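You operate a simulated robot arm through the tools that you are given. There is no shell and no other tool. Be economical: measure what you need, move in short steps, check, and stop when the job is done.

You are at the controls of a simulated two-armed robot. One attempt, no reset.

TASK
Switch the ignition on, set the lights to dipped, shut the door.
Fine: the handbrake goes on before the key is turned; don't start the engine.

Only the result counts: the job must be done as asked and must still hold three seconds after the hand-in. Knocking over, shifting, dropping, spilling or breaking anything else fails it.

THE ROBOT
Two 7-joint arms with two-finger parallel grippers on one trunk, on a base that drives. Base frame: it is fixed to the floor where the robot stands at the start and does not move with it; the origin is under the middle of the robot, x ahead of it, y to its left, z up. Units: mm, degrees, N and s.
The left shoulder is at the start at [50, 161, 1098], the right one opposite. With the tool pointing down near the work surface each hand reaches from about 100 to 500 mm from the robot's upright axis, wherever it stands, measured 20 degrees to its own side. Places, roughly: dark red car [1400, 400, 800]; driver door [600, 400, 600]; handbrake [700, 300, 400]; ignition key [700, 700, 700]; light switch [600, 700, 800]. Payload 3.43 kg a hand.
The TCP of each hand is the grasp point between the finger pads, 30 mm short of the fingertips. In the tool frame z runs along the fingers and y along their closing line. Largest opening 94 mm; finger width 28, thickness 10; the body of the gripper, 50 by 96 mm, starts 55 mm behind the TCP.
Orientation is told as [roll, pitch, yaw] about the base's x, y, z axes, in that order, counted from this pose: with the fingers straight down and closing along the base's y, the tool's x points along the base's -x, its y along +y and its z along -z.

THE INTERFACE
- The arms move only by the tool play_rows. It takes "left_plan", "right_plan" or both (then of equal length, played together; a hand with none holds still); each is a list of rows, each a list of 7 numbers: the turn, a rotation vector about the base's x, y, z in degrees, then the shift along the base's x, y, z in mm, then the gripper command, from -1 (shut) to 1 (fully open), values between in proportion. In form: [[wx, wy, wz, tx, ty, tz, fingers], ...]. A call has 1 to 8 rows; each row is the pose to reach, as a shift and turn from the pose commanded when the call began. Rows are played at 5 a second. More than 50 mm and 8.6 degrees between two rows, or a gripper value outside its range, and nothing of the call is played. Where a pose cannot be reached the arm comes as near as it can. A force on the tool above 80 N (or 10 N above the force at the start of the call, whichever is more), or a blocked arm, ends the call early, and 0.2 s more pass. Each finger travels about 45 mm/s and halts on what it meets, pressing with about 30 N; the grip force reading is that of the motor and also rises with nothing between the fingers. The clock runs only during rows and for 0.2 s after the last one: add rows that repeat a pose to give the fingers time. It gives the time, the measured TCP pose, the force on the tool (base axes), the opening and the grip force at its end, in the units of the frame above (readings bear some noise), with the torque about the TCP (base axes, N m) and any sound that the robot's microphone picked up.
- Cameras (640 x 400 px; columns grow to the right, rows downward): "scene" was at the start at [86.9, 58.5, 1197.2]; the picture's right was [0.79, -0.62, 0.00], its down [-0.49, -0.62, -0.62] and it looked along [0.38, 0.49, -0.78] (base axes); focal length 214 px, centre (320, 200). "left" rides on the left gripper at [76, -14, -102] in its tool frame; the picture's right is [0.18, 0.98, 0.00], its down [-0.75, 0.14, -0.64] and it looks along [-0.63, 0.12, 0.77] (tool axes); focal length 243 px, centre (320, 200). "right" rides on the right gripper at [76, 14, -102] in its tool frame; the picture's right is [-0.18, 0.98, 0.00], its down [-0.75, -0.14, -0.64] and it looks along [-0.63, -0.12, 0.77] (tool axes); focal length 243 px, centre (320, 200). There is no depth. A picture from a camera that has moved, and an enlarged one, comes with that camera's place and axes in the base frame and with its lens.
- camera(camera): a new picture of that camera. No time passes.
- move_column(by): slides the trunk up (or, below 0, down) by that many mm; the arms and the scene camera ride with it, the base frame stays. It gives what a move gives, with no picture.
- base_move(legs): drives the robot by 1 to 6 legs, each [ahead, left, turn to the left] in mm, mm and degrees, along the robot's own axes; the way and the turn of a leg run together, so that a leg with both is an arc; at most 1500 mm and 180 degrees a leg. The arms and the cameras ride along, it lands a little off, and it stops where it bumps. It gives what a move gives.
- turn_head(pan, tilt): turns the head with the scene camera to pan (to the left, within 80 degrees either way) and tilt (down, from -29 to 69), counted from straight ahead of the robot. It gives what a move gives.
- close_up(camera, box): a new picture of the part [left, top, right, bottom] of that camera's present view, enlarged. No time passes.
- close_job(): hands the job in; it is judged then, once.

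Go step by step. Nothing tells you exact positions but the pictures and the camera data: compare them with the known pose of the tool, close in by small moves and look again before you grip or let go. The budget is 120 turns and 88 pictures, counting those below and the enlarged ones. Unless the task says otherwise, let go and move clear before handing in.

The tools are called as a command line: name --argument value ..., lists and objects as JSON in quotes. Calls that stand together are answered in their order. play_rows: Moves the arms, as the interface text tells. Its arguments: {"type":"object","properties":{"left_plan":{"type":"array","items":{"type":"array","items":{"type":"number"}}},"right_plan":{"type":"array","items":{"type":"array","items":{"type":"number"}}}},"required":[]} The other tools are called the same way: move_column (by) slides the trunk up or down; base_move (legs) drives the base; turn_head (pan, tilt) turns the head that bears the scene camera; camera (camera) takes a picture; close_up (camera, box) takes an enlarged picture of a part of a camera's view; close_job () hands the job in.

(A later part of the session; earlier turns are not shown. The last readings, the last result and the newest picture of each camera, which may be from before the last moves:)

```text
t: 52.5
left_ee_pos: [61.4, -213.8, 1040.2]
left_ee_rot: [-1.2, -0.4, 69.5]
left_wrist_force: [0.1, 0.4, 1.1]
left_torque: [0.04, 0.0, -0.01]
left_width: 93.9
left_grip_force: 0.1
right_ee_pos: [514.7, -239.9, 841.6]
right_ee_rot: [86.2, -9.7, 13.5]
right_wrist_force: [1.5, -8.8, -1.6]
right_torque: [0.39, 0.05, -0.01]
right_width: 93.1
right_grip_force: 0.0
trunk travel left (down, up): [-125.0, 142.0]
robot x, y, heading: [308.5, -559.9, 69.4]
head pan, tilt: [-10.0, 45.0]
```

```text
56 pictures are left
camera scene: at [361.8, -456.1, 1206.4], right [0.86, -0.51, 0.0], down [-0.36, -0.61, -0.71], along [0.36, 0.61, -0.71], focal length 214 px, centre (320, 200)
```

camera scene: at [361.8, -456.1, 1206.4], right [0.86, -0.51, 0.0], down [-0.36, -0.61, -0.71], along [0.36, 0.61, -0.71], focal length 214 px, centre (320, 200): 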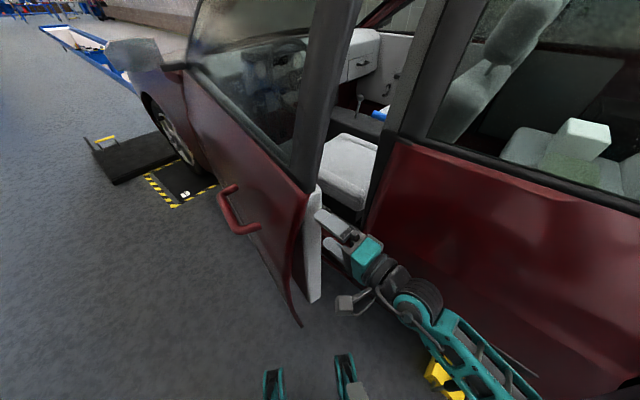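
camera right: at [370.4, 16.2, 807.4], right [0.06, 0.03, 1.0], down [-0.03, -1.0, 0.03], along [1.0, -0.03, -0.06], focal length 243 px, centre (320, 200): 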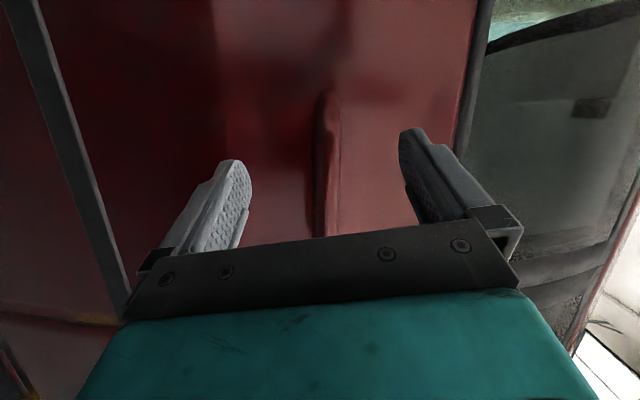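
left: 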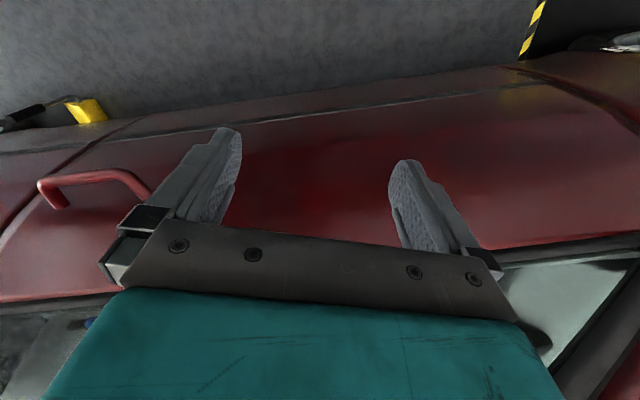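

The fingers touch the end of the door trim. I back off, shift right and go forward into the gap.

base_move --legs '[[-30, 0, 0], [0, -45, 0], [110, 0, 0]]'

camera --camera "scene"

```text
t: 54.6
left_ee_pos: [128.6, -180.9, 1039.5]
left_ee_rot: [-1.4, -0.3, 69.1]
left_wrist_force: [0.5, 0.4, 0.3]
left_torque: [-0.03, -0.03, 0.01]
left_width: 94.0
left_grip_force: 0.1
right_ee_pos: [580.2, -211.1, 840.8]
right_ee_rot: [86.3, -9.6, 12.9]
right_wrist_force: [0.0, 0.1, -0.4]
right_torque: [0.03, 0.01, 0.02]
right_width: 93.9
right_grip_force: 0.1
trunk travel left (down, up): [-125.0, 142.0]
robot x, y, heading: [371.2, -535.2, 69.3]
head pan, tilt: [-10.0, 45.0]
stopped in leg 3: the robot was blocked; the commanded pose is now the measured one
```

```text
55 pictures are left
camera scene: at [427.7, -425.5, 1206.4], right [0.86, -0.51, 0.0], down [-0.36, -0.61, -0.71], along [0.36, 0.61, -0.71], focal length 214 px, centre (320, 200)
```

scene: 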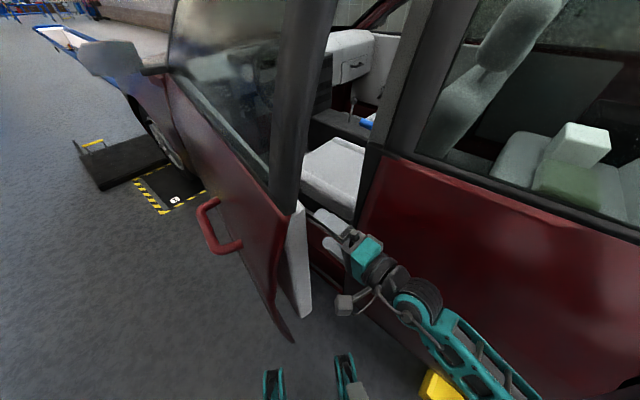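

The base is blocked but the fingertips are now just inside the gap. I extend the right arm a bit further in and sweep left to push the door.

play_rows --right_plan '[[0, 0, 0, 0, 20, 0, 0], [0, 0, 0, 0, 40, 0, 0], [0, 0, 0, -30, 50, 0, 0], [0, 0, 0, -60, 50, 0, 0], [0, 0, 0, -90, 50, 0, 0], [0, 0, 0, -120, 50, 0, 0], [0, 0, 0, -150, 50, 0, 0], [0, 0, 0, -180, 50, 0, 0]]'

camera --camera "scene"

```text
t: 55.6
left_ee_pos: [130.6, -182.4, 1039.8]
left_ee_rot: [-1.3, -0.4, 68.8]
left_wrist_force: [-1.6, -1.0, -0.7]
left_torque: [-0.01, -0.01, -0.03]
left_width: 94.0
left_grip_force: 0.1
right_ee_pos: [551.0, -162.9, 843.1]
right_ee_rot: [87.0, -10.7, 10.2]
right_wrist_force: [13.4, 1.5, -1.3]
right_torque: [-0.01, 0.41, -0.21]
right_width: 44.8
right_grip_force: 0.0
trunk travel left (down, up): [-125.0, 142.0]
robot x, y, heading: [373.3, -536.4, 68.9]
head pan, tilt: [-10.0, 45.0]
stopped in row 4 (right hand): the force on the tool passed its limit (the readings are from after the stop); the commanded pose is now the measured one
```

```text
54 pictures are left
camera scene: at [427.6, -427.5, 1206.3], right [0.86, -0.51, 0.0], down [-0.36, -0.61, -0.71], along [0.36, 0.61, -0.71], focal length 214 px, centre (320, 200)
```

scene: 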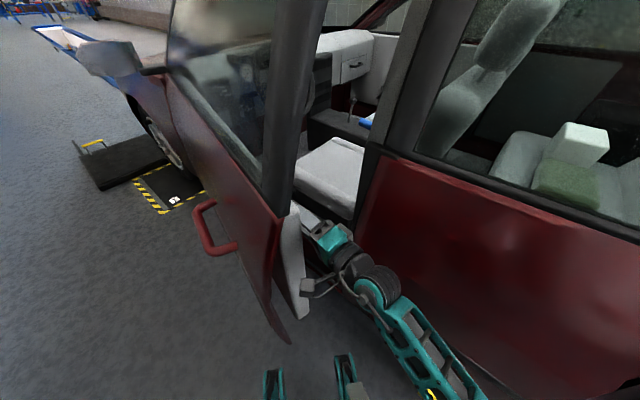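

Contact with the door's inner side. I push on in slower steps.

play_rows --right_plan '[[0, 0, 0, -12, 0, 0, 0], [0, 0, 0, -25, 0, 0, 0], [0, 0, 0, -40, 0, 0, 0], [0, 0, 0, -58, 0, 0, 0], [0, 0, 0, -76, 0, 0, 0], [0, 0, 0, -95, 2, 0, 0], [0, 0, 0, -115, 4, 0, 0], [0, 0, 0, -135, 6, 0, 0]]'

camera --camera "scene"

```text
t: 56.5
left_ee_pos: [130.3, -181.7, 1039.7]
left_ee_rot: [-1.3, -0.3, 69.0]
left_wrist_force: [0.3, -0.3, 0.0]
left_torque: [0.0, -0.01, -0.03]
left_width: 93.9
left_grip_force: 0.0
right_ee_pos: [600.8, -163.7, 835.9]
right_ee_rot: [85.8, -16.6, 1.7]
right_wrist_force: [0.6, -0.2, -0.2]
right_torque: [-0.02, -0.01, 0.01]
right_width: 47.1
right_grip_force: 0.0
trunk travel left (down, up): [-125.0, 142.0]
robot x, y, heading: [370.1, -537.7, 69.0]
head pan, tilt: [-10.0, 45.0]
stopped in row 4 (right hand): the arm was blocked; the commanded pose is now the measured one
```

```text
53 pictures are left
camera scene: at [428.5, -427.8, 1206.4], right [0.86, -0.51, 0.0], down [-0.36, -0.61, -0.71], along [0.36, 0.61, -0.71], focal length 214 px, centre (320, 200)
```

scene: 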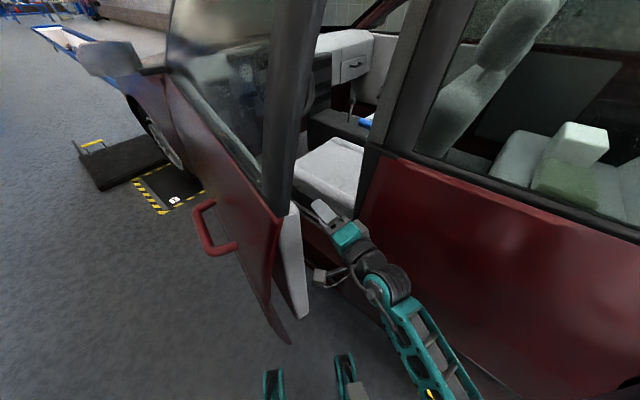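

The right arm is near a joint limit, so I strafe the base left to push instead.

base_move --legs '[[-25, 65, 0], [-25, 65, 0], [-20, 60, 0]]'

camera --camera "scene"

```text
t: 58.7
left_ee_pos: [-49.7, -183.2, 1041.2]
left_ee_rot: [-1.2, -0.4, 68.7]
left_wrist_force: [-0.1, 0.0, 0.7]
left_torque: [-0.02, 0.04, 0.02]
left_width: 94.1
left_grip_force: 0.0
right_ee_pos: [422.4, -166.8, 837.7]
right_ee_rot: [86.1, -16.7, 1.3]
right_wrist_force: [-0.5, -15.1, 2.9]
right_torque: [0.54, 0.01, 0.48]
right_width: 47.0
right_grip_force: 0.1
trunk travel left (down, up): [-125.0, 142.0]
robot x, y, heading: [190.7, -534.6, 69.0]
head pan, tilt: [-10.0, 45.0]
stopped in leg 3: the robot was blocked; the commanded pose is now the measured one
```

```text
52 pictures are left
camera scene: at [248.2, -429.2, 1206.5], right [0.86, -0.52, 0.0], down [-0.36, -0.6, -0.71], along [0.36, 0.61, -0.71], focal length 214 px, centre (320, 200)
```

scene: 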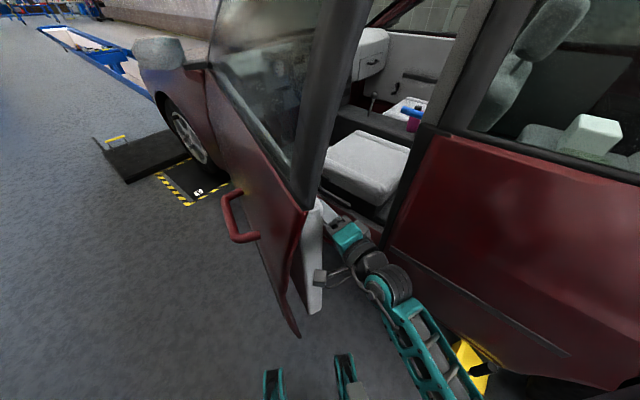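

The door moved another ~130 mm outward. I keep strafing left while easing back slightly.

base_move --legs '[[-25, 0, 0], [-25, 55, 0], [-25, 65, 0]]'

camera --camera "scene"

```text
t: 60.7
left_ee_pos: [-187.1, -208.4, 1038.3]
left_ee_rot: [-1.4, -0.4, 68.8]
left_wrist_force: [0.0, 0.2, -1.0]
left_torque: [0.0, 0.0, 0.01]
left_width: 93.9
left_grip_force: 0.0
right_ee_pos: [285.7, -192.7, 837.4]
right_ee_rot: [85.9, -16.8, 1.4]
right_wrist_force: [0.6, -0.2, 0.0]
right_torque: [-0.03, -0.04, -0.02]
right_width: 47.1
right_grip_force: 0.1
trunk travel left (down, up): [-125.0, 142.0]
robot x, y, heading: [51.4, -560.1, 68.8]
head pan, tilt: [-10.0, 45.0]
```

```text
51 pictures are left
camera scene: at [111.0, -454.7, 1206.4], right [0.86, -0.52, 0.0], down [-0.36, -0.61, -0.71], along [0.37, 0.61, -0.71], focal length 214 px, centre (320, 200)
```

scene: 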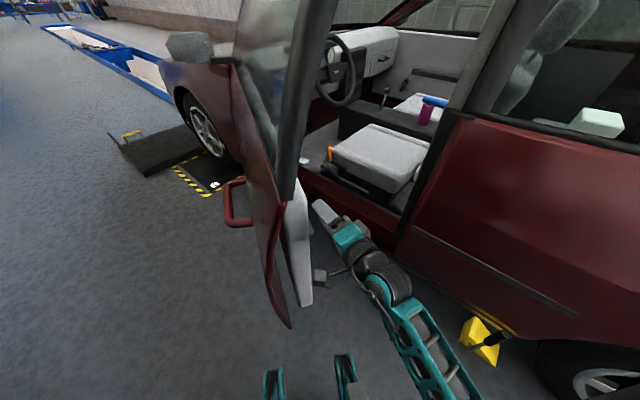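

The door is now open about 30° and I can see an orange-tipped lever beside the driver's seat, likely the handbrake. I drive right to clear the door edge before swinging the left hand to the front.

base_move --legs '[[-20, -20, 0], [72, -228, 0]]'

play_rows --left_plan '[[0, 0, 0, 40, 8, -10, 0], [0, 0, 0, 80, 16, -25, -1], [0, 0, 0, 120, 24, -40, -1], [0, 0, 0, 160, 32, -55, -1], [0, 0, 0, 200, 40, -70, -1], [0, 0, 0, 240, 50, -85, -1], [0, 0, 0, 265, 55, -100, -1]]'

camera --camera "scene"

```text
t: 62.9
left_ee_pos: [59.7, -248.9, 1039.0]
left_ee_rot: [-1.2, -0.3, 68.9]
left_wrist_force: [-0.2, 0.0, -0.2]
left_torque: [0.01, 0.03, 0.01]
left_width: 93.9
left_grip_force: 0.1
right_ee_pos: [531.2, -230.5, 836.3]
right_ee_rot: [85.9, -16.7, 1.5]
right_wrist_force: [-0.2, -0.3, -0.1]
right_torque: [-0.01, 0.0, 0.0]
right_width: 46.8
right_grip_force: 0.2
trunk travel left (down, up): [-125.0, 142.0]
robot x, y, heading: [297.8, -602.3, 69.1]
head pan, tilt: [-10.0, 45.0]
```

```text
t: 64.2
left_ee_pos: [269.2, -215.3, 969.4]
left_ee_rot: [-1.6, -0.3, 67.3]
left_wrist_force: [-2.4, -7.6, 21.4]
left_torque: [-0.11, 0.15, -0.19]
left_width: 0.0
left_grip_force: 15.8
right_ee_pos: [533.3, -233.2, 838.0]
right_ee_rot: [86.0, -16.8, 1.4]
right_wrist_force: [0.8, -0.2, -0.4]
right_torque: [0.02, 0.01, 0.03]
right_width: 47.0
right_grip_force: 0.0
trunk travel left (down, up): [-125.0, 142.0]
robot x, y, heading: [299.1, -598.8, 69.1]
head pan, tilt: [-10.0, 45.0]
stopped in row 6 (left hand): the force on the tool passed its limit (the readings are from after the stop); the commanded pose is now the measured one
```

```text
50 pictures are left
camera scene: at [359.3, -496.2, 1206.4], right [0.86, -0.52, 0.0], down [-0.37, -0.61, -0.71], along [0.36, 0.61, -0.71], focal length 214 px, centre (320, 200)
```

scene: 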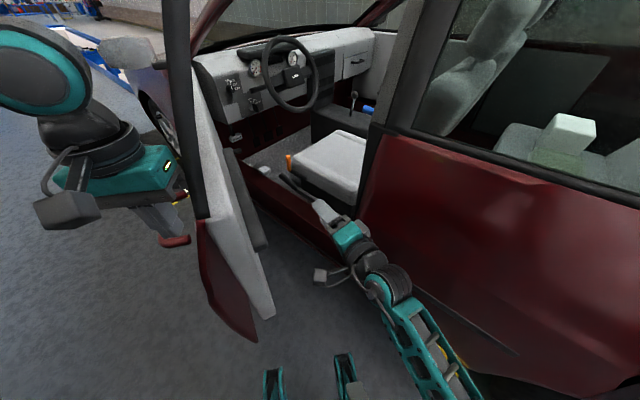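

Now I see the whole dash: light knob, key, wheel, and an orange-tipped lever by the seat; the left hand bumped the door's top edge. I lift it off and back away, then back the base a little for room.

play_rows --left_plan '[[0, 0, 0, 0, 0, 20, -1], [0, 0, 0, -30, -15, 40, -1], [0, 0, 0, -70, -25, 60, -1], [0, 0, 0, -110, -35, 70, -1]]'

base_move --legs '[[-107, -84, 0]]'

play_rows --left_plan '[[0, 0, 0, 45, 0, -10, -1], [0, 0, 0, 90, 0, -25, -1], [0, 0, 0, 135, 5, -40, -1], [0, 0, 0, 180, 10, -55, -1], [0, 0, 0, 220, 15, -70, -1], [0, 0, 0, 260, 20, -90, -1], [0, 0, 0, 280, 20, -120, -1]]'

camera --camera "scene"

```text
t: 65.2
left_ee_pos: [160.1, -248.3, 1037.1]
left_ee_rot: [-1.6, 0.0, 67.5]
left_wrist_force: [-1.0, 1.3, 0.3]
left_torque: [0.02, -0.01, 0.03]
left_width: 0.0
left_grip_force: 29.9
right_ee_pos: [531.3, -232.3, 836.9]
right_ee_rot: [85.9, -16.8, 1.5]
right_wrist_force: [0.2, 0.0, 0.3]
right_torque: [-0.03, -0.01, -0.03]
right_width: 46.8
right_grip_force: 0.0
trunk travel left (down, up): [-125.0, 142.0]
robot x, y, heading: [300.6, -599.3, 69.1]
head pan, tilt: [-10.0, 45.0]
```

```text
t: 66.5
left_ee_pos: [200.1, -378.2, 1037.4]
left_ee_rot: [-1.5, -0.2, 67.5]
left_wrist_force: [0.6, -0.1, -0.6]
left_torque: [0.04, 0.01, -0.01]
left_width: 0.1
left_grip_force: 30.0
right_ee_pos: [571.3, -362.4, 837.0]
right_ee_rot: [85.9, -16.7, 1.5]
right_wrist_force: [0.0, 0.9, -0.2]
right_torque: [-0.01, 0.01, 0.01]
right_width: 47.2
right_grip_force: 0.0
trunk travel left (down, up): [-125.0, 142.0]
robot x, y, heading: [342.1, -732.7, 68.8]
head pan, tilt: [-10.0, 45.0]
```

```text
t: 68.1
left_ee_pos: [387.3, -347.5, 943.5]
left_ee_rot: [-1.7, 0.0, 67.6]
left_wrist_force: [0.1, 1.2, 0.5]
left_torque: [0.01, -0.02, -0.03]
left_width: 0.0
left_grip_force: 30.1
left hand out of reach, approached as far as the arm can: row 5, 6, 7
right_ee_pos: [570.6, -362.1, 836.5]
right_ee_rot: [85.9, -16.8, 1.5]
right_wrist_force: [0.2, 0.0, 0.3]
right_torque: [0.03, 0.02, 0.0]
right_width: 47.1
right_grip_force: 0.0
trunk travel left (down, up): [-125.0, 142.0]
robot x, y, heading: [342.1, -733.0, 68.9]
head pan, tilt: [-10.0, 45.0]
```

```text
49 pictures are left
camera scene: at [397.6, -624.8, 1206.4], right [0.86, -0.52, 0.0], down [-0.36, -0.61, -0.71], along [0.36, 0.61, -0.71], focal length 214 px, centre (320, 200)
```

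scene: 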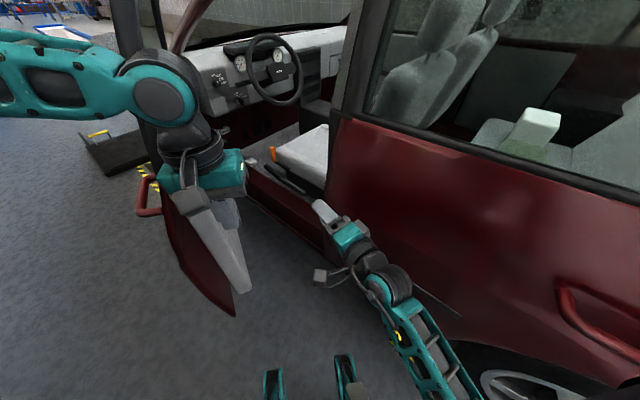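

The left hand is now in front and inside the door's line. I drive forward so it enters the opening, then push left.

base_move --legs '[[112, 43, 0], [94, 36, 0]]'

camera --camera "scene"

```text
t: 69.3
left_ee_pos: [387.1, -255.5, 943.1]
left_ee_rot: [-1.1, 0.2, 65.0]
left_wrist_force: [-0.2, 0.3, -0.3]
left_torque: [0.02, 0.01, -0.04]
left_width: 0.2
left_grip_force: 30.4
right_ee_pos: [570.1, -256.4, 839.2]
right_ee_rot: [86.1, -16.9, 1.6]
right_wrist_force: [-0.6, -0.6, -0.5]
right_torque: [0.02, 0.02, -0.01]
right_width: 46.9
right_grip_force: 0.0
trunk travel left (down, up): [-125.0, 142.0]
robot x, y, heading: [341.3, -623.6, 68.9]
head pan, tilt: [-10.0, 45.0]
stopped in leg 1: the robot was blocked; the commanded pose is now the measured one
```

```text
48 pictures are left
camera scene: at [397.1, -519.2, 1206.8], right [0.86, -0.51, 0.0], down [-0.36, -0.6, -0.71], along [0.36, 0.61, -0.71], focal length 214 px, centre (320, 200)
```

scene: 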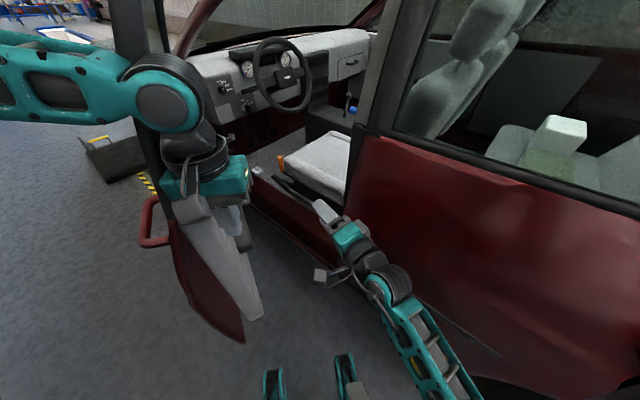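

The left forearm is against the door's window frame, so pushing with that arm won't work from here. I back off, tuck the left arm outside-left and re-orient the right hand to fingers-down so it can sweep across.

base_move --legs '[[-60, -20, 0]]'

play_rows --left_plan '[[0, 0, 0, -40, -5, 15, -1], [0, 0, 0, -80, -10, 30, -1], [0, 0, 0, -125, -15, 50, -1], [0, 0, 0, -170, -20, 70, -1], [0, 0, 0, -215, -25, 95, -1], [0, 0, 0, -260, -28, 95, -1], [0, 0, 0, -287, -30, 95, -1], [0, 0, 0, -287, -30, 95, -1]]' --right_plan '[[-6.84, -3.27, 3.64, -10, 0, 5, -1], [-13.7, -6.5, 7.3, -20, 0, 10, -1], [-20.5, -9.8, 10.9, -30, 0, 15, -1], [-27.4, -13.1, 14.6, -40, 0, 20, -1], [-34.2, -16.3, 18.2, -50, 0, 25, -1], [-41, -19.6, 21.8, -60, 0, 30, -1], [-47.9, -22.9, 25.5, -70, 0, 35, -1], [-54.7, -26.2, 29.1, -80, 0, 40, -1]]'

play_rows --right_plan '[[-6.84, -3.27, 3.64, 0, 0, 0, -1], [-13.7, -6.5, 7.3, 0, 0, 0, -1], [-20.5, -9.8, 10.9, 0, 0, 0, -1], [-25.5, -12.1, 13.5, 0, 0, 0, -1], [-25.5, -12.1, 13.5, 0, 0, 0, -1]]'

```text
t: 70.3
left_ee_pos: [383.4, -314.7, 939.7]
left_ee_rot: [-1.2, 0.4, 65.4]
left_wrist_force: [-0.3, 0.1, -0.2]
left_torque: [0.01, -0.01, 0.05]
left_width: 0.0
left_grip_force: 30.4
right_ee_pos: [566.9, -315.7, 837.5]
right_ee_rot: [85.9, -16.8, 1.4]
right_wrist_force: [-0.1, -0.3, 0.4]
right_torque: [0.01, 0.01, -0.02]
right_width: 47.2
right_grip_force: 0.0
trunk travel left (down, up): [-125.0, 142.0]
robot x, y, heading: [338.2, -685.8, 69.1]
head pan, tilt: [-10.0, 45.0]
```

```text
refused: row 5 steps farther than a row can; nothing moved
```

```text
t: 71.5
left_ee_pos: [383.0, -314.9, 939.5]
left_ee_rot: [-1.2, 0.6, 65.3]
left_wrist_force: [0.4, 0.2, 0.2]
left_torque: [0.06, -0.01, 0.01]
left_width: 0.3
left_grip_force: 30.1
right_ee_pos: [567.4, -314.5, 836.9]
right_ee_rot: [56.5, -22.7, 25.4]
right_wrist_force: [-1.0, 0.4, -0.1]
right_torque: [-0.01, 0.0, 0.0]
right_width: 0.0
right_grip_force: 29.8
trunk travel left (down, up): [-125.0, 142.0]
robot x, y, heading: [337.8, -685.5, 69.2]
head pan, tilt: [-10.0, 45.0]
```

One row was too large; I redo it with smaller steps for both arms.

play_rows --left_plan '[[0, 0, 0, -40, -5, 15, -1], [0, 0, 0, -80, -10, 30, -1], [0, 0, 0, -120, -15, 45, -1], [0, 0, 0, -160, -20, 60, -1], [0, 0, 0, -200, -25, 75, -1], [0, 0, 0, -240, -28, 90, -1], [0, 0, 0, -280, -30, 95, -1], [0, 0, 0, -287, -30, 95, -1]]' --right_plan '[[-6.84, -3.27, 3.64, 0, 0, 0, -1], [-13.7, -6.5, 7.3, 0, 0, 0, -1], [-20.5, -9.8, 10.9, 0, 0, 0, -1], [-27.4, -13.1, 14.6, -10, 0, 0, -1], [-34.2, -16.3, 18.2, -20, 0, 0, -1], [-41, -19.6, 21.8, -30, 0, 0, -1], [-47.9, -22.9, 25.5, -40, 0, 0, -1], [-54.7, -26.2, 29.1, -50, 0, 0, -1]]'

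camera --camera "scene"

```text
t: 73.3
left_ee_pos: [112.4, -342.1, 1034.1]
left_ee_rot: [-1.7, 0.5, 64.8]
left_wrist_force: [1.0, -0.5, -0.3]
left_torque: [-0.01, -0.01, -0.02]
left_width: 0.2
left_grip_force: 29.9
left hand out of reach, approached as far as the arm can: row 7, 8
right_ee_pos: [518.3, -313.6, 837.8]
right_ee_rot: [0.1, 1.5, 69.0]
right_wrist_force: [0.1, 1.2, 0.1]
right_torque: [0.0, -0.01, 0.01]
right_width: 0.0
right_grip_force: 30.0
trunk travel left (down, up): [-125.0, 142.0]
robot x, y, heading: [337.6, -679.8, 69.2]
head pan, tilt: [-10.0, 45.0]
```

```text
47 pictures are left
camera scene: at [394.5, -576.3, 1206.3], right [0.86, -0.51, 0.0], down [-0.36, -0.61, -0.71], along [0.36, 0.61, -0.71], focal length 214 px, centre (320, 200)
```

scene: 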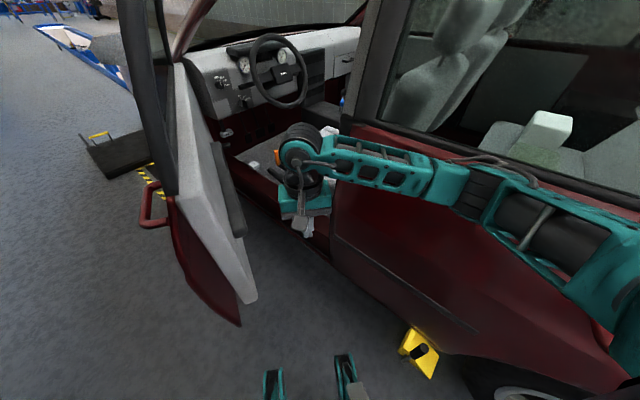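

The right hand now points down inside the opening. I move forward-left into the gap with it.

base_move --legs '[[78, 62, 0], [78, 62, 0]]'

camera --camera "scene"

```text
t: 75.1
left_ee_pos: [64.2, -195.0, 1032.8]
left_ee_rot: [-1.7, 0.4, 64.6]
left_wrist_force: [-0.8, -0.1, -0.5]
left_torque: [-0.01, -0.02, -0.02]
left_width: 0.1
left_grip_force: 29.5
right_ee_pos: [470.0, -168.5, 837.1]
right_ee_rot: [0.2, 1.2, 68.8]
right_wrist_force: [0.1, -0.2, 0.8]
right_torque: [0.01, 0.02, -0.01]
right_width: 0.1
right_grip_force: 29.9
trunk travel left (down, up): [-125.0, 142.0]
robot x, y, heading: [288.1, -539.7, 69.0]
head pan, tilt: [-10.0, 45.0]
stopped in leg 2: the robot was blocked; the commanded pose is now the measured one
```

```text
46 pictures are left
camera scene: at [345.5, -431.8, 1206.4], right [0.86, -0.52, 0.0], down [-0.37, -0.6, -0.71], along [0.37, 0.61, -0.71], focal length 214 px, centre (320, 200)
```

scene: 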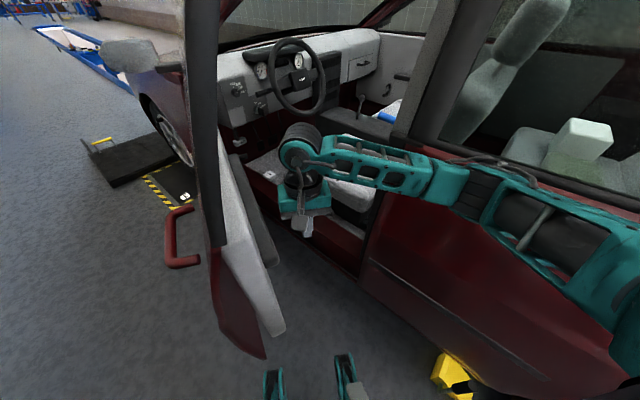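

The right hand is inside the opening. I sweep it left to push the door from within.

play_rows --right_plan '[[0, 0, 0, -30, 20, 0, -1], [0, 0, 0, -60, 35, 0, -1], [0, 0, 0, -85, 40, 0, -1], [0, 0, 0, -105, 40, 0, -1], [0, 0, 0, -120, 40, 0, -1], [0, 0, 0, -135, 40, 0, -1], [0, 0, 0, -150, 40, 0, -1], [0, 0, 0, -165, 40, 0, -1]]'

play_rows --right_plan '[[0, 0, 0, -15, 0, 0, -1], [0, 0, 0, -30, 0, 0, -1], [0, 0, 0, -45, 0, 0, -1], [0, 0, 0, -60, 2, 0, -1], [0, 0, 0, -75, 5, 0, -1], [0, 0, 0, -90, 8, 0, -1], [0, 0, 0, -105, 10, 0, -1], [0, 0, 0, -120, 12, 0, -1]]'

camera --camera "scene"

```text
t: 76.1
left_ee_pos: [65.3, -196.6, 1033.6]
left_ee_rot: [-1.9, 0.3, 64.6]
left_wrist_force: [0.3, 0.0, -0.3]
left_torque: [0.01, 0.0, 0.01]
left_width: 0.2
left_grip_force: 29.9
right_ee_pos: [385.4, -131.6, 836.2]
right_ee_rot: [-1.1, 1.4, 68.2]
right_wrist_force: [4.7, 1.7, -0.6]
right_torque: [-0.21, 0.43, -0.12]
right_width: 0.1
right_grip_force: 30.0
trunk travel left (down, up): [-125.0, 142.0]
robot x, y, heading: [286.3, -538.6, 68.8]
head pan, tilt: [-10.0, 45.0]
stopped in row 4 (right hand): the force on the tool passed its limit (the readings are from after the stop); the commanded pose is now the measured one
```

```text
t: 77.9
left_ee_pos: [65.4, -196.3, 1034.1]
left_ee_rot: [-1.7, 0.4, 64.6]
left_wrist_force: [0.0, 0.1, -0.2]
left_torque: [-0.02, 0.01, -0.01]
left_width: 0.0
left_grip_force: 29.7
right_ee_pos: [265.3, -119.1, 835.1]
right_ee_rot: [-1.0, 1.5, 68.2]
right_wrist_force: [0.2, -0.4, -0.4]
right_torque: [-0.01, -0.02, 0.0]
right_width: 0.2
right_grip_force: 29.5
trunk travel left (down, up): [-125.0, 142.0]
robot x, y, heading: [285.3, -539.3, 68.7]
head pan, tilt: [-10.0, 45.0]
```

```text
45 pictures are left
camera scene: at [345.2, -433.6, 1206.4], right [0.86, -0.52, 0.0], down [-0.37, -0.6, -0.71], along [0.37, 0.6, -0.71], focal length 214 px, centre (320, 200)
```

scene: 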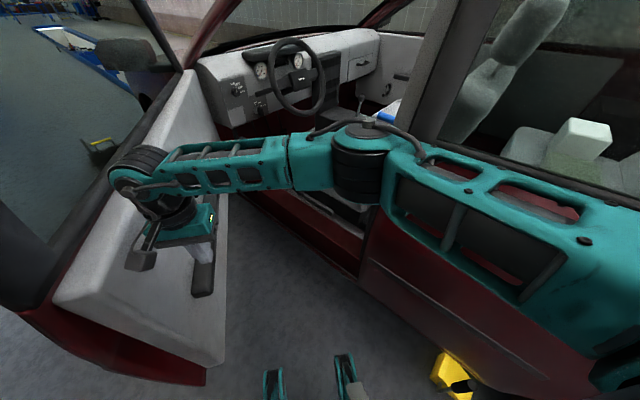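

The door swung well open; now the tucked left hand sits just outside its edge. I back up, turn right so the left hand swings round to the inside of the door.

base_move --legs '[[-140, -54, 0], [0, 0, -30], [0, 0, -23]]'

turn_head --pan 55 --tilt 35

camera --camera "scene"

```text
t: 81.5
left_ee_pos: [325.5, -294.8, 1036.9]
left_ee_rot: [-0.8, -0.4, 25.0]
left_wrist_force: [-0.4, -0.4, -0.2]
left_torque: [0.03, 0.01, 0.03]
left_width: 0.0
left_grip_force: 30.5
right_ee_pos: [531.8, -354.1, 838.6]
right_ee_rot: [-0.5, 1.3, 29.8]
right_wrist_force: [-0.4, -0.6, 0.8]
right_torque: [0.03, 0.01, 0.02]
right_width: 0.0
right_grip_force: 30.3
trunk travel left (down, up): [-125.0, 142.0]
robot x, y, heading: [284.7, -692.2, 30.0]
head pan, tilt: [-10.0, 45.0]
stopped in leg 3: the robot was blocked; the commanded pose is now the measured one
```

```text
t: 82.8
left_ee_pos: [325.9, -294.4, 1037.7]
left_ee_rot: [-0.9, -0.1, 25.1]
left_wrist_force: [0.0, -0.8, 0.4]
left_torque: [0.0, -0.02, 0.01]
left_width: 0.0
left_grip_force: 30.0
right_ee_pos: [530.5, -354.7, 839.7]
right_ee_rot: [-0.4, 1.2, 29.6]
right_wrist_force: [0.8, 0.3, 0.0]
right_torque: [0.01, -0.01, -0.01]
right_width: 0.0
right_grip_force: 29.3
trunk travel left (down, up): [-125.0, 142.0]
robot x, y, heading: [285.7, -689.1, 30.0]
head pan, tilt: [55.0, 35.0]
```

```text
44 pictures are left
camera scene: at [328.3, -594.7, 1222.2], right [1.0, -0.09, 0.0], down [-0.05, -0.56, -0.82], along [0.07, 0.82, -0.57], focal length 214 px, centre (320, 200)
```

scene: 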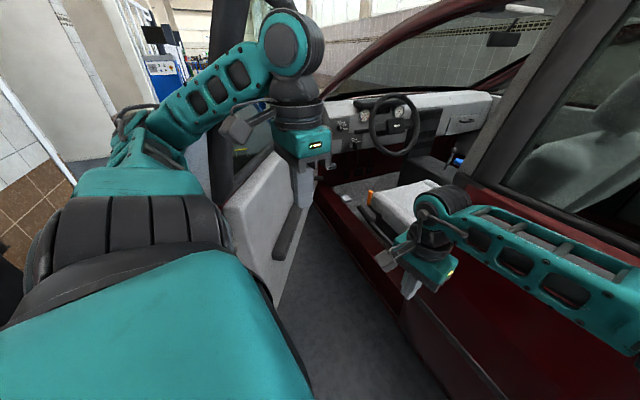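

The left arm is now nearly inside the door. Something on the right arm touches; I check that side before going on.

turn_head --pan -20 --tilt 40

camera --camera "scene"

```text
t: 84.3
left_ee_pos: [324.9, -294.8, 1036.8]
left_ee_rot: [-1.0, -0.1, 25.1]
left_wrist_force: [0.7, 0.0, -0.5]
left_torque: [-0.04, 0.03, 0.0]
left_width: 0.0
left_grip_force: 30.0
right_ee_pos: [531.0, -354.1, 839.8]
right_ee_rot: [-0.4, 1.1, 29.7]
right_wrist_force: [-0.1, -0.4, -0.2]
right_torque: [0.01, 0.02, -0.01]
right_width: 0.0
right_grip_force: 29.8
trunk travel left (down, up): [-125.0, 142.0]
robot x, y, heading: [287.7, -690.9, 30.0]
head pan, tilt: [-20.0, 40.0]
```

```text
43 pictures are left
camera scene: at [404.2, -667.5, 1214.0], right [0.17, -0.98, -0.01], down [-0.63, -0.1, -0.77], along [0.75, 0.14, -0.64], focal length 214 px, centre (320, 200)
```

scene: 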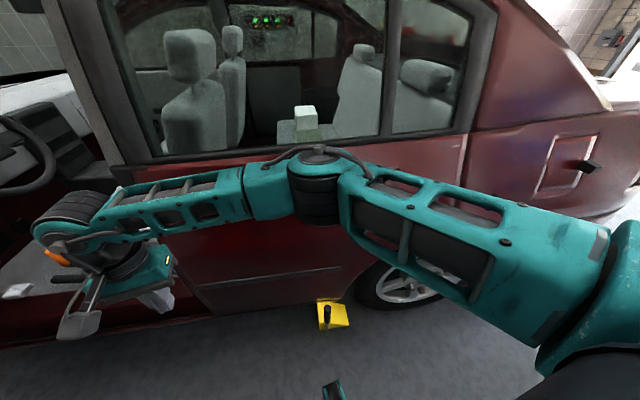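

The right elbow is the part near the rear door. I fold the right hand back toward the robot's right side.

play_rows --right_plan '[[0, 0, 0, -15, -45, 10, -1], [0, 0, 0, -30, -90, 20, -1], [0, 0, 0, -40, -135, 30, -1], [0, 0, 0, -40, -180, 40, -1], [0, 0, 0, -40, -225, 50, -1], [0, 0, 0, -35, -270, 60, -1], [0, 0, 0, -30, -315, 60, -1], [0, 0, 0, -20, -360, 60, -1]]'

camera --camera "scene"

```text
t: 86.1
left_ee_pos: [325.8, -294.2, 1035.8]
left_ee_rot: [-1.0, -0.1, 25.1]
left_wrist_force: [0.1, 0.3, -0.3]
left_torque: [-0.01, 0.0, 0.03]
left_width: 0.0
left_grip_force: 30.2
right_ee_pos: [532.5, -672.0, 889.0]
right_ee_rot: [-0.5, 1.2, 29.8]
right_wrist_force: [-0.1, 0.2, -0.2]
right_torque: [0.04, -0.01, -0.01]
right_width: 0.0
right_grip_force: 30.1
right hand out of reach, approached as far as the arm can: row 7, 8
trunk travel left (down, up): [-125.0, 142.0]
robot x, y, heading: [285.9, -695.2, 29.9]
head pan, tilt: [-20.0, 40.0]
```

```text
42 pictures are left
camera scene: at [404.3, -667.4, 1213.9], right [0.17, -0.98, -0.01], down [-0.63, -0.1, -0.77], along [0.75, 0.14, -0.64], focal length 214 px, centre (320, 200)
```

scene: 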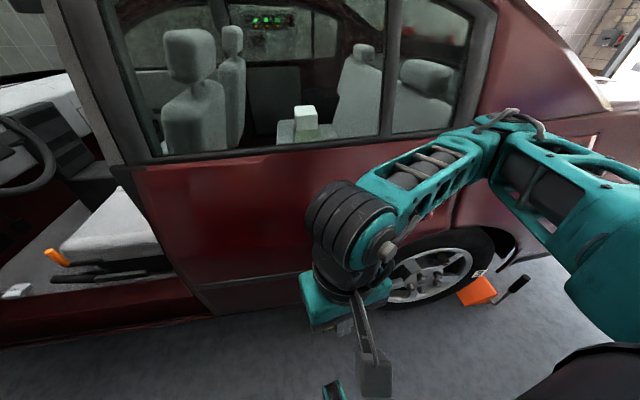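

I can see the orange-tipped handbrake by the seat. The right arm is folded clear; I now move into the opening with the left arm leading.

base_move --legs '[[75, 55, 0], [78, 93, 0]]'

turn_head --pan 60 --tilt 40

camera --camera "scene"

```text
t: 86.8
left_ee_pos: [325.9, -295.6, 1035.5]
left_ee_rot: [-0.4, -0.2, 24.1]
left_wrist_force: [0.0, -0.5, -0.2]
left_torque: [-0.01, 0.0, -0.02]
left_width: 0.1
left_grip_force: 30.3
right_ee_pos: [537.0, -667.5, 888.5]
right_ee_rot: [-0.5, 1.1, 30.1]
right_wrist_force: [-0.3, -0.2, 0.2]
right_torque: [-0.03, 0.0, -0.02]
right_width: 0.0
right_grip_force: 29.8
trunk travel left (down, up): [-125.0, 142.0]
robot x, y, heading: [289.4, -687.9, 30.3]
head pan, tilt: [-20.0, 40.0]
stopped in leg 1: the robot was blocked; the commanded pose is now the measured one
```

```text
t: 88.4
left_ee_pos: [324.9, -296.6, 1035.9]
left_ee_rot: [-0.4, 0.0, 24.0]
left_wrist_force: [-0.3, 0.7, 0.5]
left_torque: [0.03, -0.01, 0.01]
left_width: 0.0
left_grip_force: 30.3
right_ee_pos: [535.3, -666.4, 890.0]
right_ee_rot: [-0.3, 1.1, 30.0]
right_wrist_force: [-0.7, -1.2, 0.1]
right_torque: [0.01, -0.03, -0.02]
right_width: 0.0
right_grip_force: 30.2
trunk travel left (down, up): [-125.0, 142.0]
robot x, y, heading: [290.1, -684.1, 30.1]
head pan, tilt: [60.0, 40.0]
```

```text
41 pictures are left
camera scene: at [323.4, -594.1, 1215.0], right [1.0, 0.0, 0.0], down [0.0, -0.63, -0.77], along [0.0, 0.77, -0.63], focal length 214 px, centre (320, 200)
```

scene: 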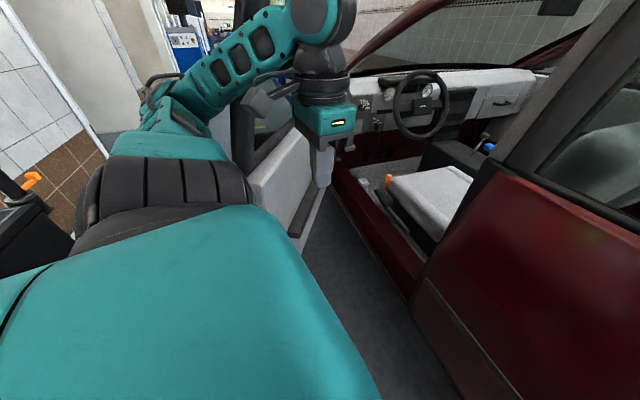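

The left forearm is touching the door's window post. I back off slightly, shift right, then go in.

base_move --legs '[[-15, -26, 0], [74, -43, 0], [60, 104, 0]]'

camera --camera "scene"

```text
t: 90.2
left_ee_pos: [409.5, -321.9, 1031.6]
left_ee_rot: [-0.7, 0.2, 24.0]
left_wrist_force: [0.2, 0.5, 0.0]
left_torque: [0.0, 0.02, -0.02]
left_width: 0.2
left_grip_force: 30.9
right_ee_pos: [622.3, -689.6, 890.7]
right_ee_rot: [-0.4, 1.1, 30.0]
right_wrist_force: [-0.1, -0.1, 0.0]
right_torque: [0.01, -0.01, 0.0]
right_width: 0.0
right_grip_force: 30.2
trunk travel left (down, up): [-125.0, 142.0]
robot x, y, heading: [376.4, -712.2, 30.5]
head pan, tilt: [60.0, 40.0]
stopped in leg 3: the robot was blocked; the commanded pose is now the measured one
```

```text
40 pictures are left
camera scene: at [410.0, -616.5, 1215.3], right [1.0, 0.01, 0.0], down [0.0, -0.64, -0.77], along [0.0, 0.77, -0.64], focal length 214 px, centre (320, 200)
```

scene: 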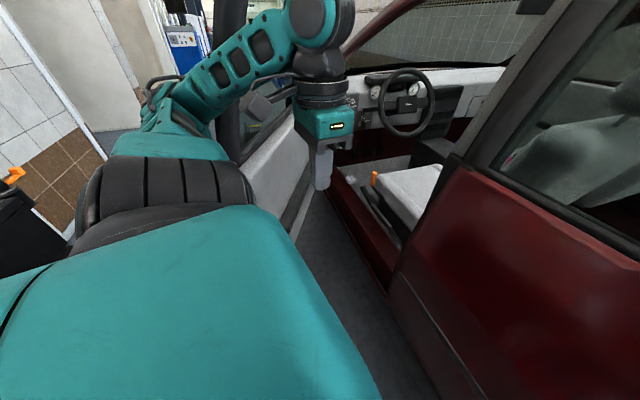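

The right elbow likely limits the base here. From here I try reaching the left hand in behind the door's edge and pushing it with the arm.

play_rows --left_plan '[[0, 0, 0, 0, 45, -15, -1], [0, 0, 0, 0, 90, -30, -1], [0, 0, 0, -10, 130, -45, -1], [0, 0, 0, -40, 155, -60, -1], [0, 0, 0, -75, 170, -60, -1], [0, 0, 0, -110, 170, -60, -1], [0, 0, 0, -140, 170, -60, -1], [0, 0, 0, -165, 170, -60, -1]]'

camera --camera "scene"

```text
t: 92.0
left_ee_pos: [245.1, -142.3, 968.3]
left_ee_rot: [-1.4, 0.5, 23.9]
left_wrist_force: [0.4, 0.3, 0.2]
left_torque: [-0.02, 0.04, -0.02]
left_width: 0.0
left_grip_force: 30.1
right_ee_pos: [623.2, -682.6, 888.7]
right_ee_rot: [-0.8, 1.5, 30.0]
right_wrist_force: [0.1, -0.1, 0.4]
right_torque: [0.0, -0.01, 0.01]
right_width: 0.0
right_grip_force: 30.0
trunk travel left (down, up): [-125.0, 142.0]
robot x, y, heading: [374.3, -708.7, 30.6]
head pan, tilt: [60.0, 40.0]
```

```text
39 pictures are left
camera scene: at [410.7, -606.8, 1213.6], right [1.0, 0.01, 0.0], down [0.0, -0.64, -0.77], along [0.0, 0.77, -0.64], focal length 214 px, centre (320, 200)
```

scene: 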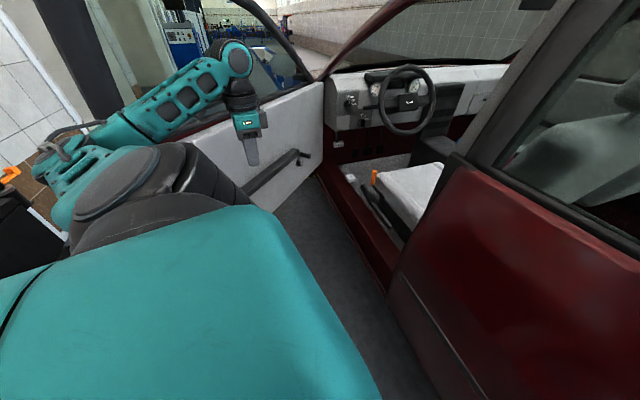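

The door swung wide, to about 46°, and the inside is clear. The targets are roughly: light knob [590, 760, 840], key [690, 750, 750], handbrake grip [715, 430, 515]. I square up to the car and strafe into the opening.

base_move --legs '[[-62, 13, 0], [0, 0, -15], [45, 145, 0], [45, 145, 0]]'

turn_head --pan 70 --tilt 35

camera --camera "scene"

```text
t: 95.9
left_ee_pos: [346.1, 156.6, 967.3]
left_ee_rot: [-1.4, 0.5, 9.2]
left_wrist_force: [-0.6, 0.0, -1.1]
left_torque: [-0.01, -0.03, 0.0]
left_width: 0.1
left_grip_force: 30.1
right_ee_pos: [573.0, -464.2, 888.9]
right_ee_rot: [-1.1, 1.6, 15.3]
right_wrist_force: [0.0, 0.5, -0.8]
right_torque: [0.0, 0.01, 0.01]
right_width: 0.0
right_grip_force: 30.3
trunk travel left (down, up): [-125.0, 142.0]
robot x, y, heading: [325.5, -430.0, 15.7]
head pan, tilt: [60.0, 40.0]
```

```text
t: 96.6
left_ee_pos: [345.8, 156.2, 967.8]
left_ee_rot: [-1.4, 0.6, 9.2]
left_wrist_force: [-0.6, 0.1, -0.3]
left_torque: [-0.03, 0.0, 0.0]
left_width: 0.1
left_grip_force: 30.2
right_ee_pos: [573.3, -463.5, 888.4]
right_ee_rot: [-0.9, 1.6, 15.4]
right_wrist_force: [0.0, -0.4, -0.1]
right_torque: [-0.01, 0.0, 0.0]
right_width: 0.3
right_grip_force: 30.3
trunk travel left (down, up): [-125.0, 142.0]
robot x, y, heading: [326.2, -428.0, 15.5]
head pan, tilt: [70.0, 35.0]
```

```text
38 pictures are left
camera scene: at [373.0, -330.4, 1221.2], right [1.0, -0.08, 0.0], down [-0.04, -0.57, -0.82], along [0.06, 0.82, -0.57], focal length 214 px, centre (320, 200)
```

scene: 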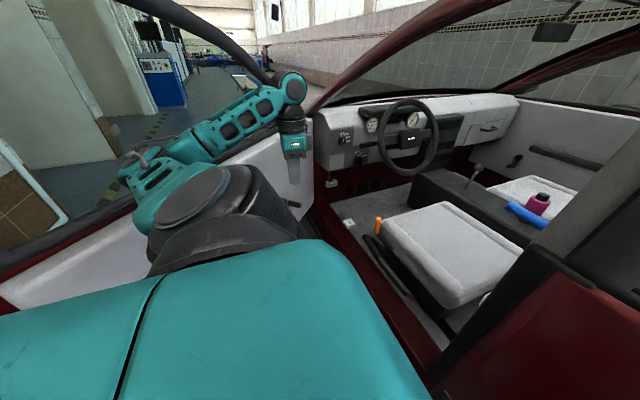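

The robot is inside the opening and the door stands at about 50°. I zoom in on the dash and the handbrake.

close_up --camera "scene" --box '[310, 90, 450, 200]'

close_up --camera "scene" --box '[330, 190, 490, 310]'

```text
3.64 times, centred on (380, 145) of scene
camera zoom: at [373.0, -330.4, 1221.2], right [1.0, -0.08, 0.0], down [-0.04, -0.57, -0.82], along [0.06, 0.82, -0.57], focal length 780 px, centre (102, 400)
```

zoom: 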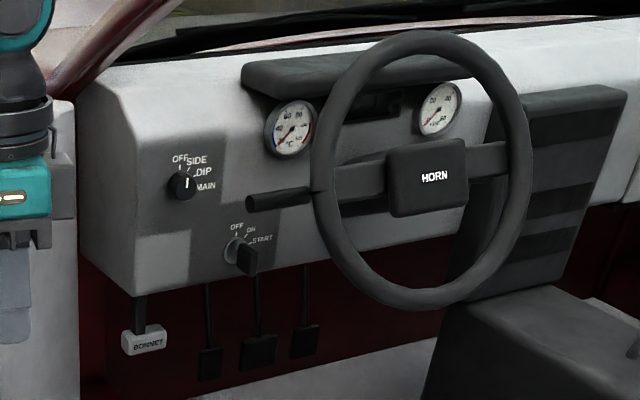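

```text
3.33 times, centred on (410, 250) of scene
camera zoom: at [373.0, -330.4, 1221.2], right [1.0, -0.08, 0.0], down [-0.04, -0.57, -0.82], along [0.06, 0.82, -0.57], focal length 715 px, centre (20, 33)
```

zoom: 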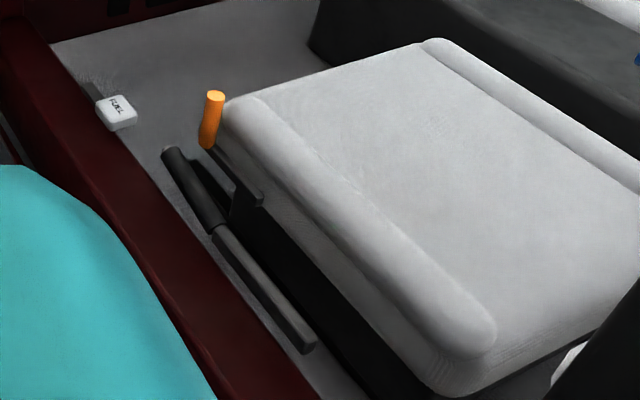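

The panel shows: light knob OFF/SIDE/DIP/MAIN, key OFF/ON/START, and the handbrake is the black-gripped lever beside the seat (the orange one is a seat lever). I fold the right arm further away from the car before moving closer.

play_rows --right_plan '[[0, 0, 0, 0, -45, 0, -1], [0, 0, 0, -5, -90, 0, -1], [0, 0, 0, -10, -135, 0, -1], [0, 0, 0, -10, -180, 0, -1], [0, 0, 0, -10, -225, 0, -1], [0, 0, 0, -20, -250, 0, -1]]'

turn_head --pan -30 --tilt 40

camera --camera "scene"

```text
t: 98.0
left_ee_pos: [345.2, 155.3, 967.7]
left_ee_rot: [-1.5, 0.5, 9.3]
left_wrist_force: [0.3, -0.3, -0.3]
left_torque: [-0.04, 0.01, 0.02]
left_width: 0.0
left_grip_force: 30.2
right_ee_pos: [626.2, -742.2, 876.4]
right_ee_rot: [-0.8, 1.7, 15.4]
right_wrist_force: [-0.6, -0.3, 0.5]
right_torque: [0.03, 0.0, 0.01]
right_width: 0.0
right_grip_force: 30.1
right hand out of reach, approached as far as the arm can: row 1, 2, 3, 4, 5, 6
trunk travel left (down, up): [-125.0, 142.0]
robot x, y, heading: [328.7, -429.6, 15.5]
head pan, tilt: [70.0, 35.0]
```

```text
t: 99.8
left_ee_pos: [344.4, 155.2, 967.5]
left_ee_rot: [-1.4, 0.6, 9.2]
left_wrist_force: [-0.1, -0.6, -0.7]
left_torque: [0.0, 0.03, 0.0]
left_width: 0.0
left_grip_force: 30.0
right_ee_pos: [628.1, -742.1, 876.3]
right_ee_rot: [-0.9, 1.7, 15.4]
right_wrist_force: [0.7, 0.0, -0.6]
right_torque: [0.0, -0.01, 0.02]
right_width: 0.1
right_grip_force: 30.1
trunk travel left (down, up): [-125.0, 142.0]
robot x, y, heading: [324.2, -426.4, 15.5]
head pan, tilt: [-30.0, 40.0]
```

```text
35 pictures are left
camera scene: at [448.5, -439.3, 1213.6], right [-0.25, -0.97, 0.0], down [-0.62, 0.16, -0.77], along [0.74, -0.19, -0.64], focal length 214 px, centre (320, 200)
```

scene: 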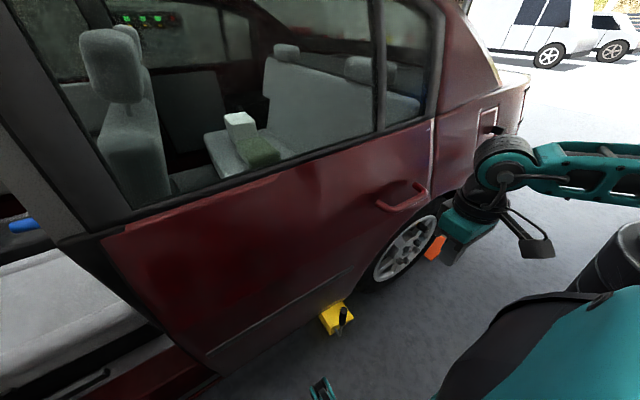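

The right arm is now clear of the car. I bring the left hand closer in and then strafe alongside the opening.

play_rows --left_plan '[[0, 0, 0, 25, -40, 0, -1], [0, 0, 0, 50, -80, 0, -1], [0, 0, 0, 75, -115, 0, -1], [0, 0, 0, 100, -150, 0, -1], [0, 0, 0, 125, -185, 0, -1], [0, 0, 0, 150, -220, 0, -1], [0, 0, 0, 175, -250, 0, -1], [0, 0, 0, 190, -260, 0, -1]]'

base_move --legs '[[60, 170, 0], [40, 170, 0], [40, 150, 0]]'

turn_head --pan 35 --tilt 45

camera --camera "scene"

```text
t: 101.6
left_ee_pos: [534.5, -104.5, 965.8]
left_ee_rot: [-1.3, 0.6, 9.5]
left_wrist_force: [0.8, 0.7, -1.1]
left_torque: [-0.03, 0.01, 0.0]
left_width: 0.1
left_grip_force: 30.0
right_ee_pos: [626.1, -742.9, 877.2]
right_ee_rot: [-0.8, 1.7, 15.4]
right_wrist_force: [-0.1, 0.5, -0.5]
right_torque: [-0.04, -0.02, -0.01]
right_width: 0.1
right_grip_force: 30.4
trunk travel left (down, up): [-125.0, 142.0]
robot x, y, heading: [325.4, -428.6, 15.4]
head pan, tilt: [-30.0, 40.0]
```

```text
t: 104.4
left_ee_pos: [539.8, 251.3, 965.9]
left_ee_rot: [-1.5, 0.6, 9.1]
left_wrist_force: [0.4, -0.3, -0.5]
left_torque: [-0.02, -0.01, 0.0]
left_width: 0.3
left_grip_force: 30.1
right_ee_pos: [628.7, -387.7, 877.3]
right_ee_rot: [-0.9, 1.7, 15.1]
right_wrist_force: [-0.1, 0.0, 0.0]
right_torque: [-0.01, 0.03, -0.02]
right_width: 0.0
right_grip_force: 30.1
trunk travel left (down, up): [-125.0, 142.0]
robot x, y, heading: [329.2, -72.6, 15.5]
head pan, tilt: [-30.0, 40.0]
stopped in leg 3: the robot was blocked; the commanded pose is now the measured one
```

```text
t: 105.8
left_ee_pos: [539.1, 250.4, 966.0]
left_ee_rot: [-1.4, 0.6, 9.1]
left_wrist_force: [-0.2, -0.1, -0.1]
left_torque: [0.0, 0.06, -0.01]
left_width: 0.1
left_grip_force: 30.6
right_ee_pos: [629.1, -386.4, 877.8]
right_ee_rot: [-0.9, 1.7, 15.1]
right_wrist_force: [0.0, -0.2, 0.0]
right_torque: [0.02, 0.01, -0.02]
right_width: 0.0
right_grip_force: 29.9
trunk travel left (down, up): [-125.0, 142.0]
robot x, y, heading: [333.5, -74.3, 15.6]
head pan, tilt: [35.0, 45.0]
```

```text
34 pictures are left
camera scene: at [421.3, -0.1, 1206.4], right [0.77, -0.64, 0.0], down [-0.45, -0.54, -0.71], along [0.45, 0.54, -0.71], focal length 214 px, centre (320, 200)
```

scene: 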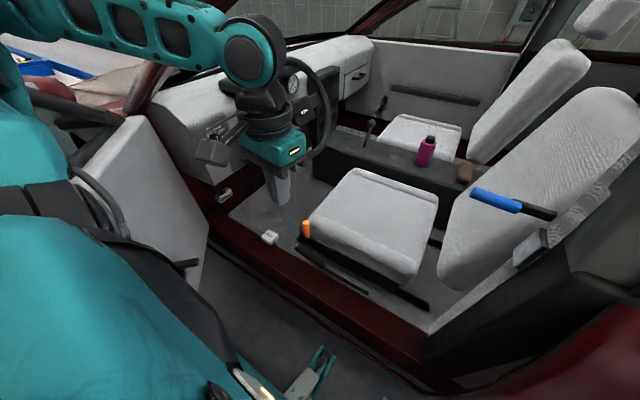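

I'm right at the opening at [332, -73]. I zoom in on the handbrake.

close_up --camera "scene" --box '[230, 190, 450, 330]'

camera --camera "left"

```text
2.86 times, centred on (340, 260) of scene
camera zoom: at [421.3, -0.1, 1206.4], right [0.77, -0.64, 0.0], down [-0.45, -0.54, -0.71], along [0.45, 0.54, -0.71], focal length 613 px, centre (263, 29)
```

zoom: 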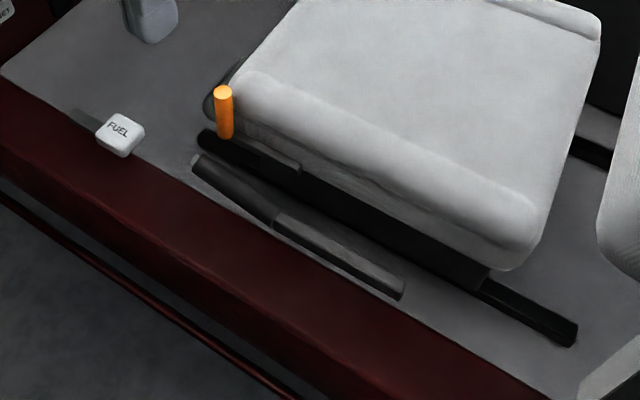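

```text
32 pictures are left
camera left: at [466.6, 226.6, 1069.8], right [-0.34, 0.94, -0.02], down [0.73, 0.27, 0.63], along [0.6, 0.2, -0.78], focal length 243 px, centre (320, 200)
```

left: 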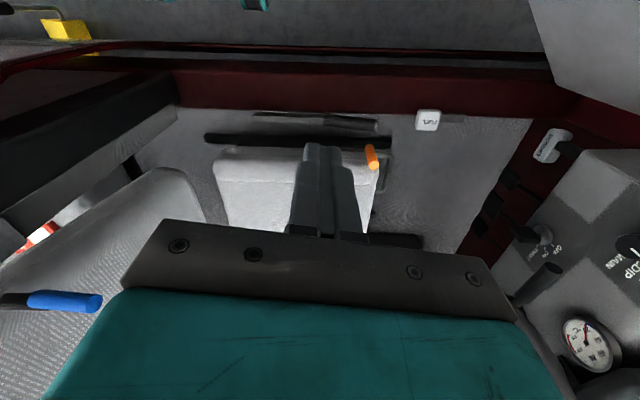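

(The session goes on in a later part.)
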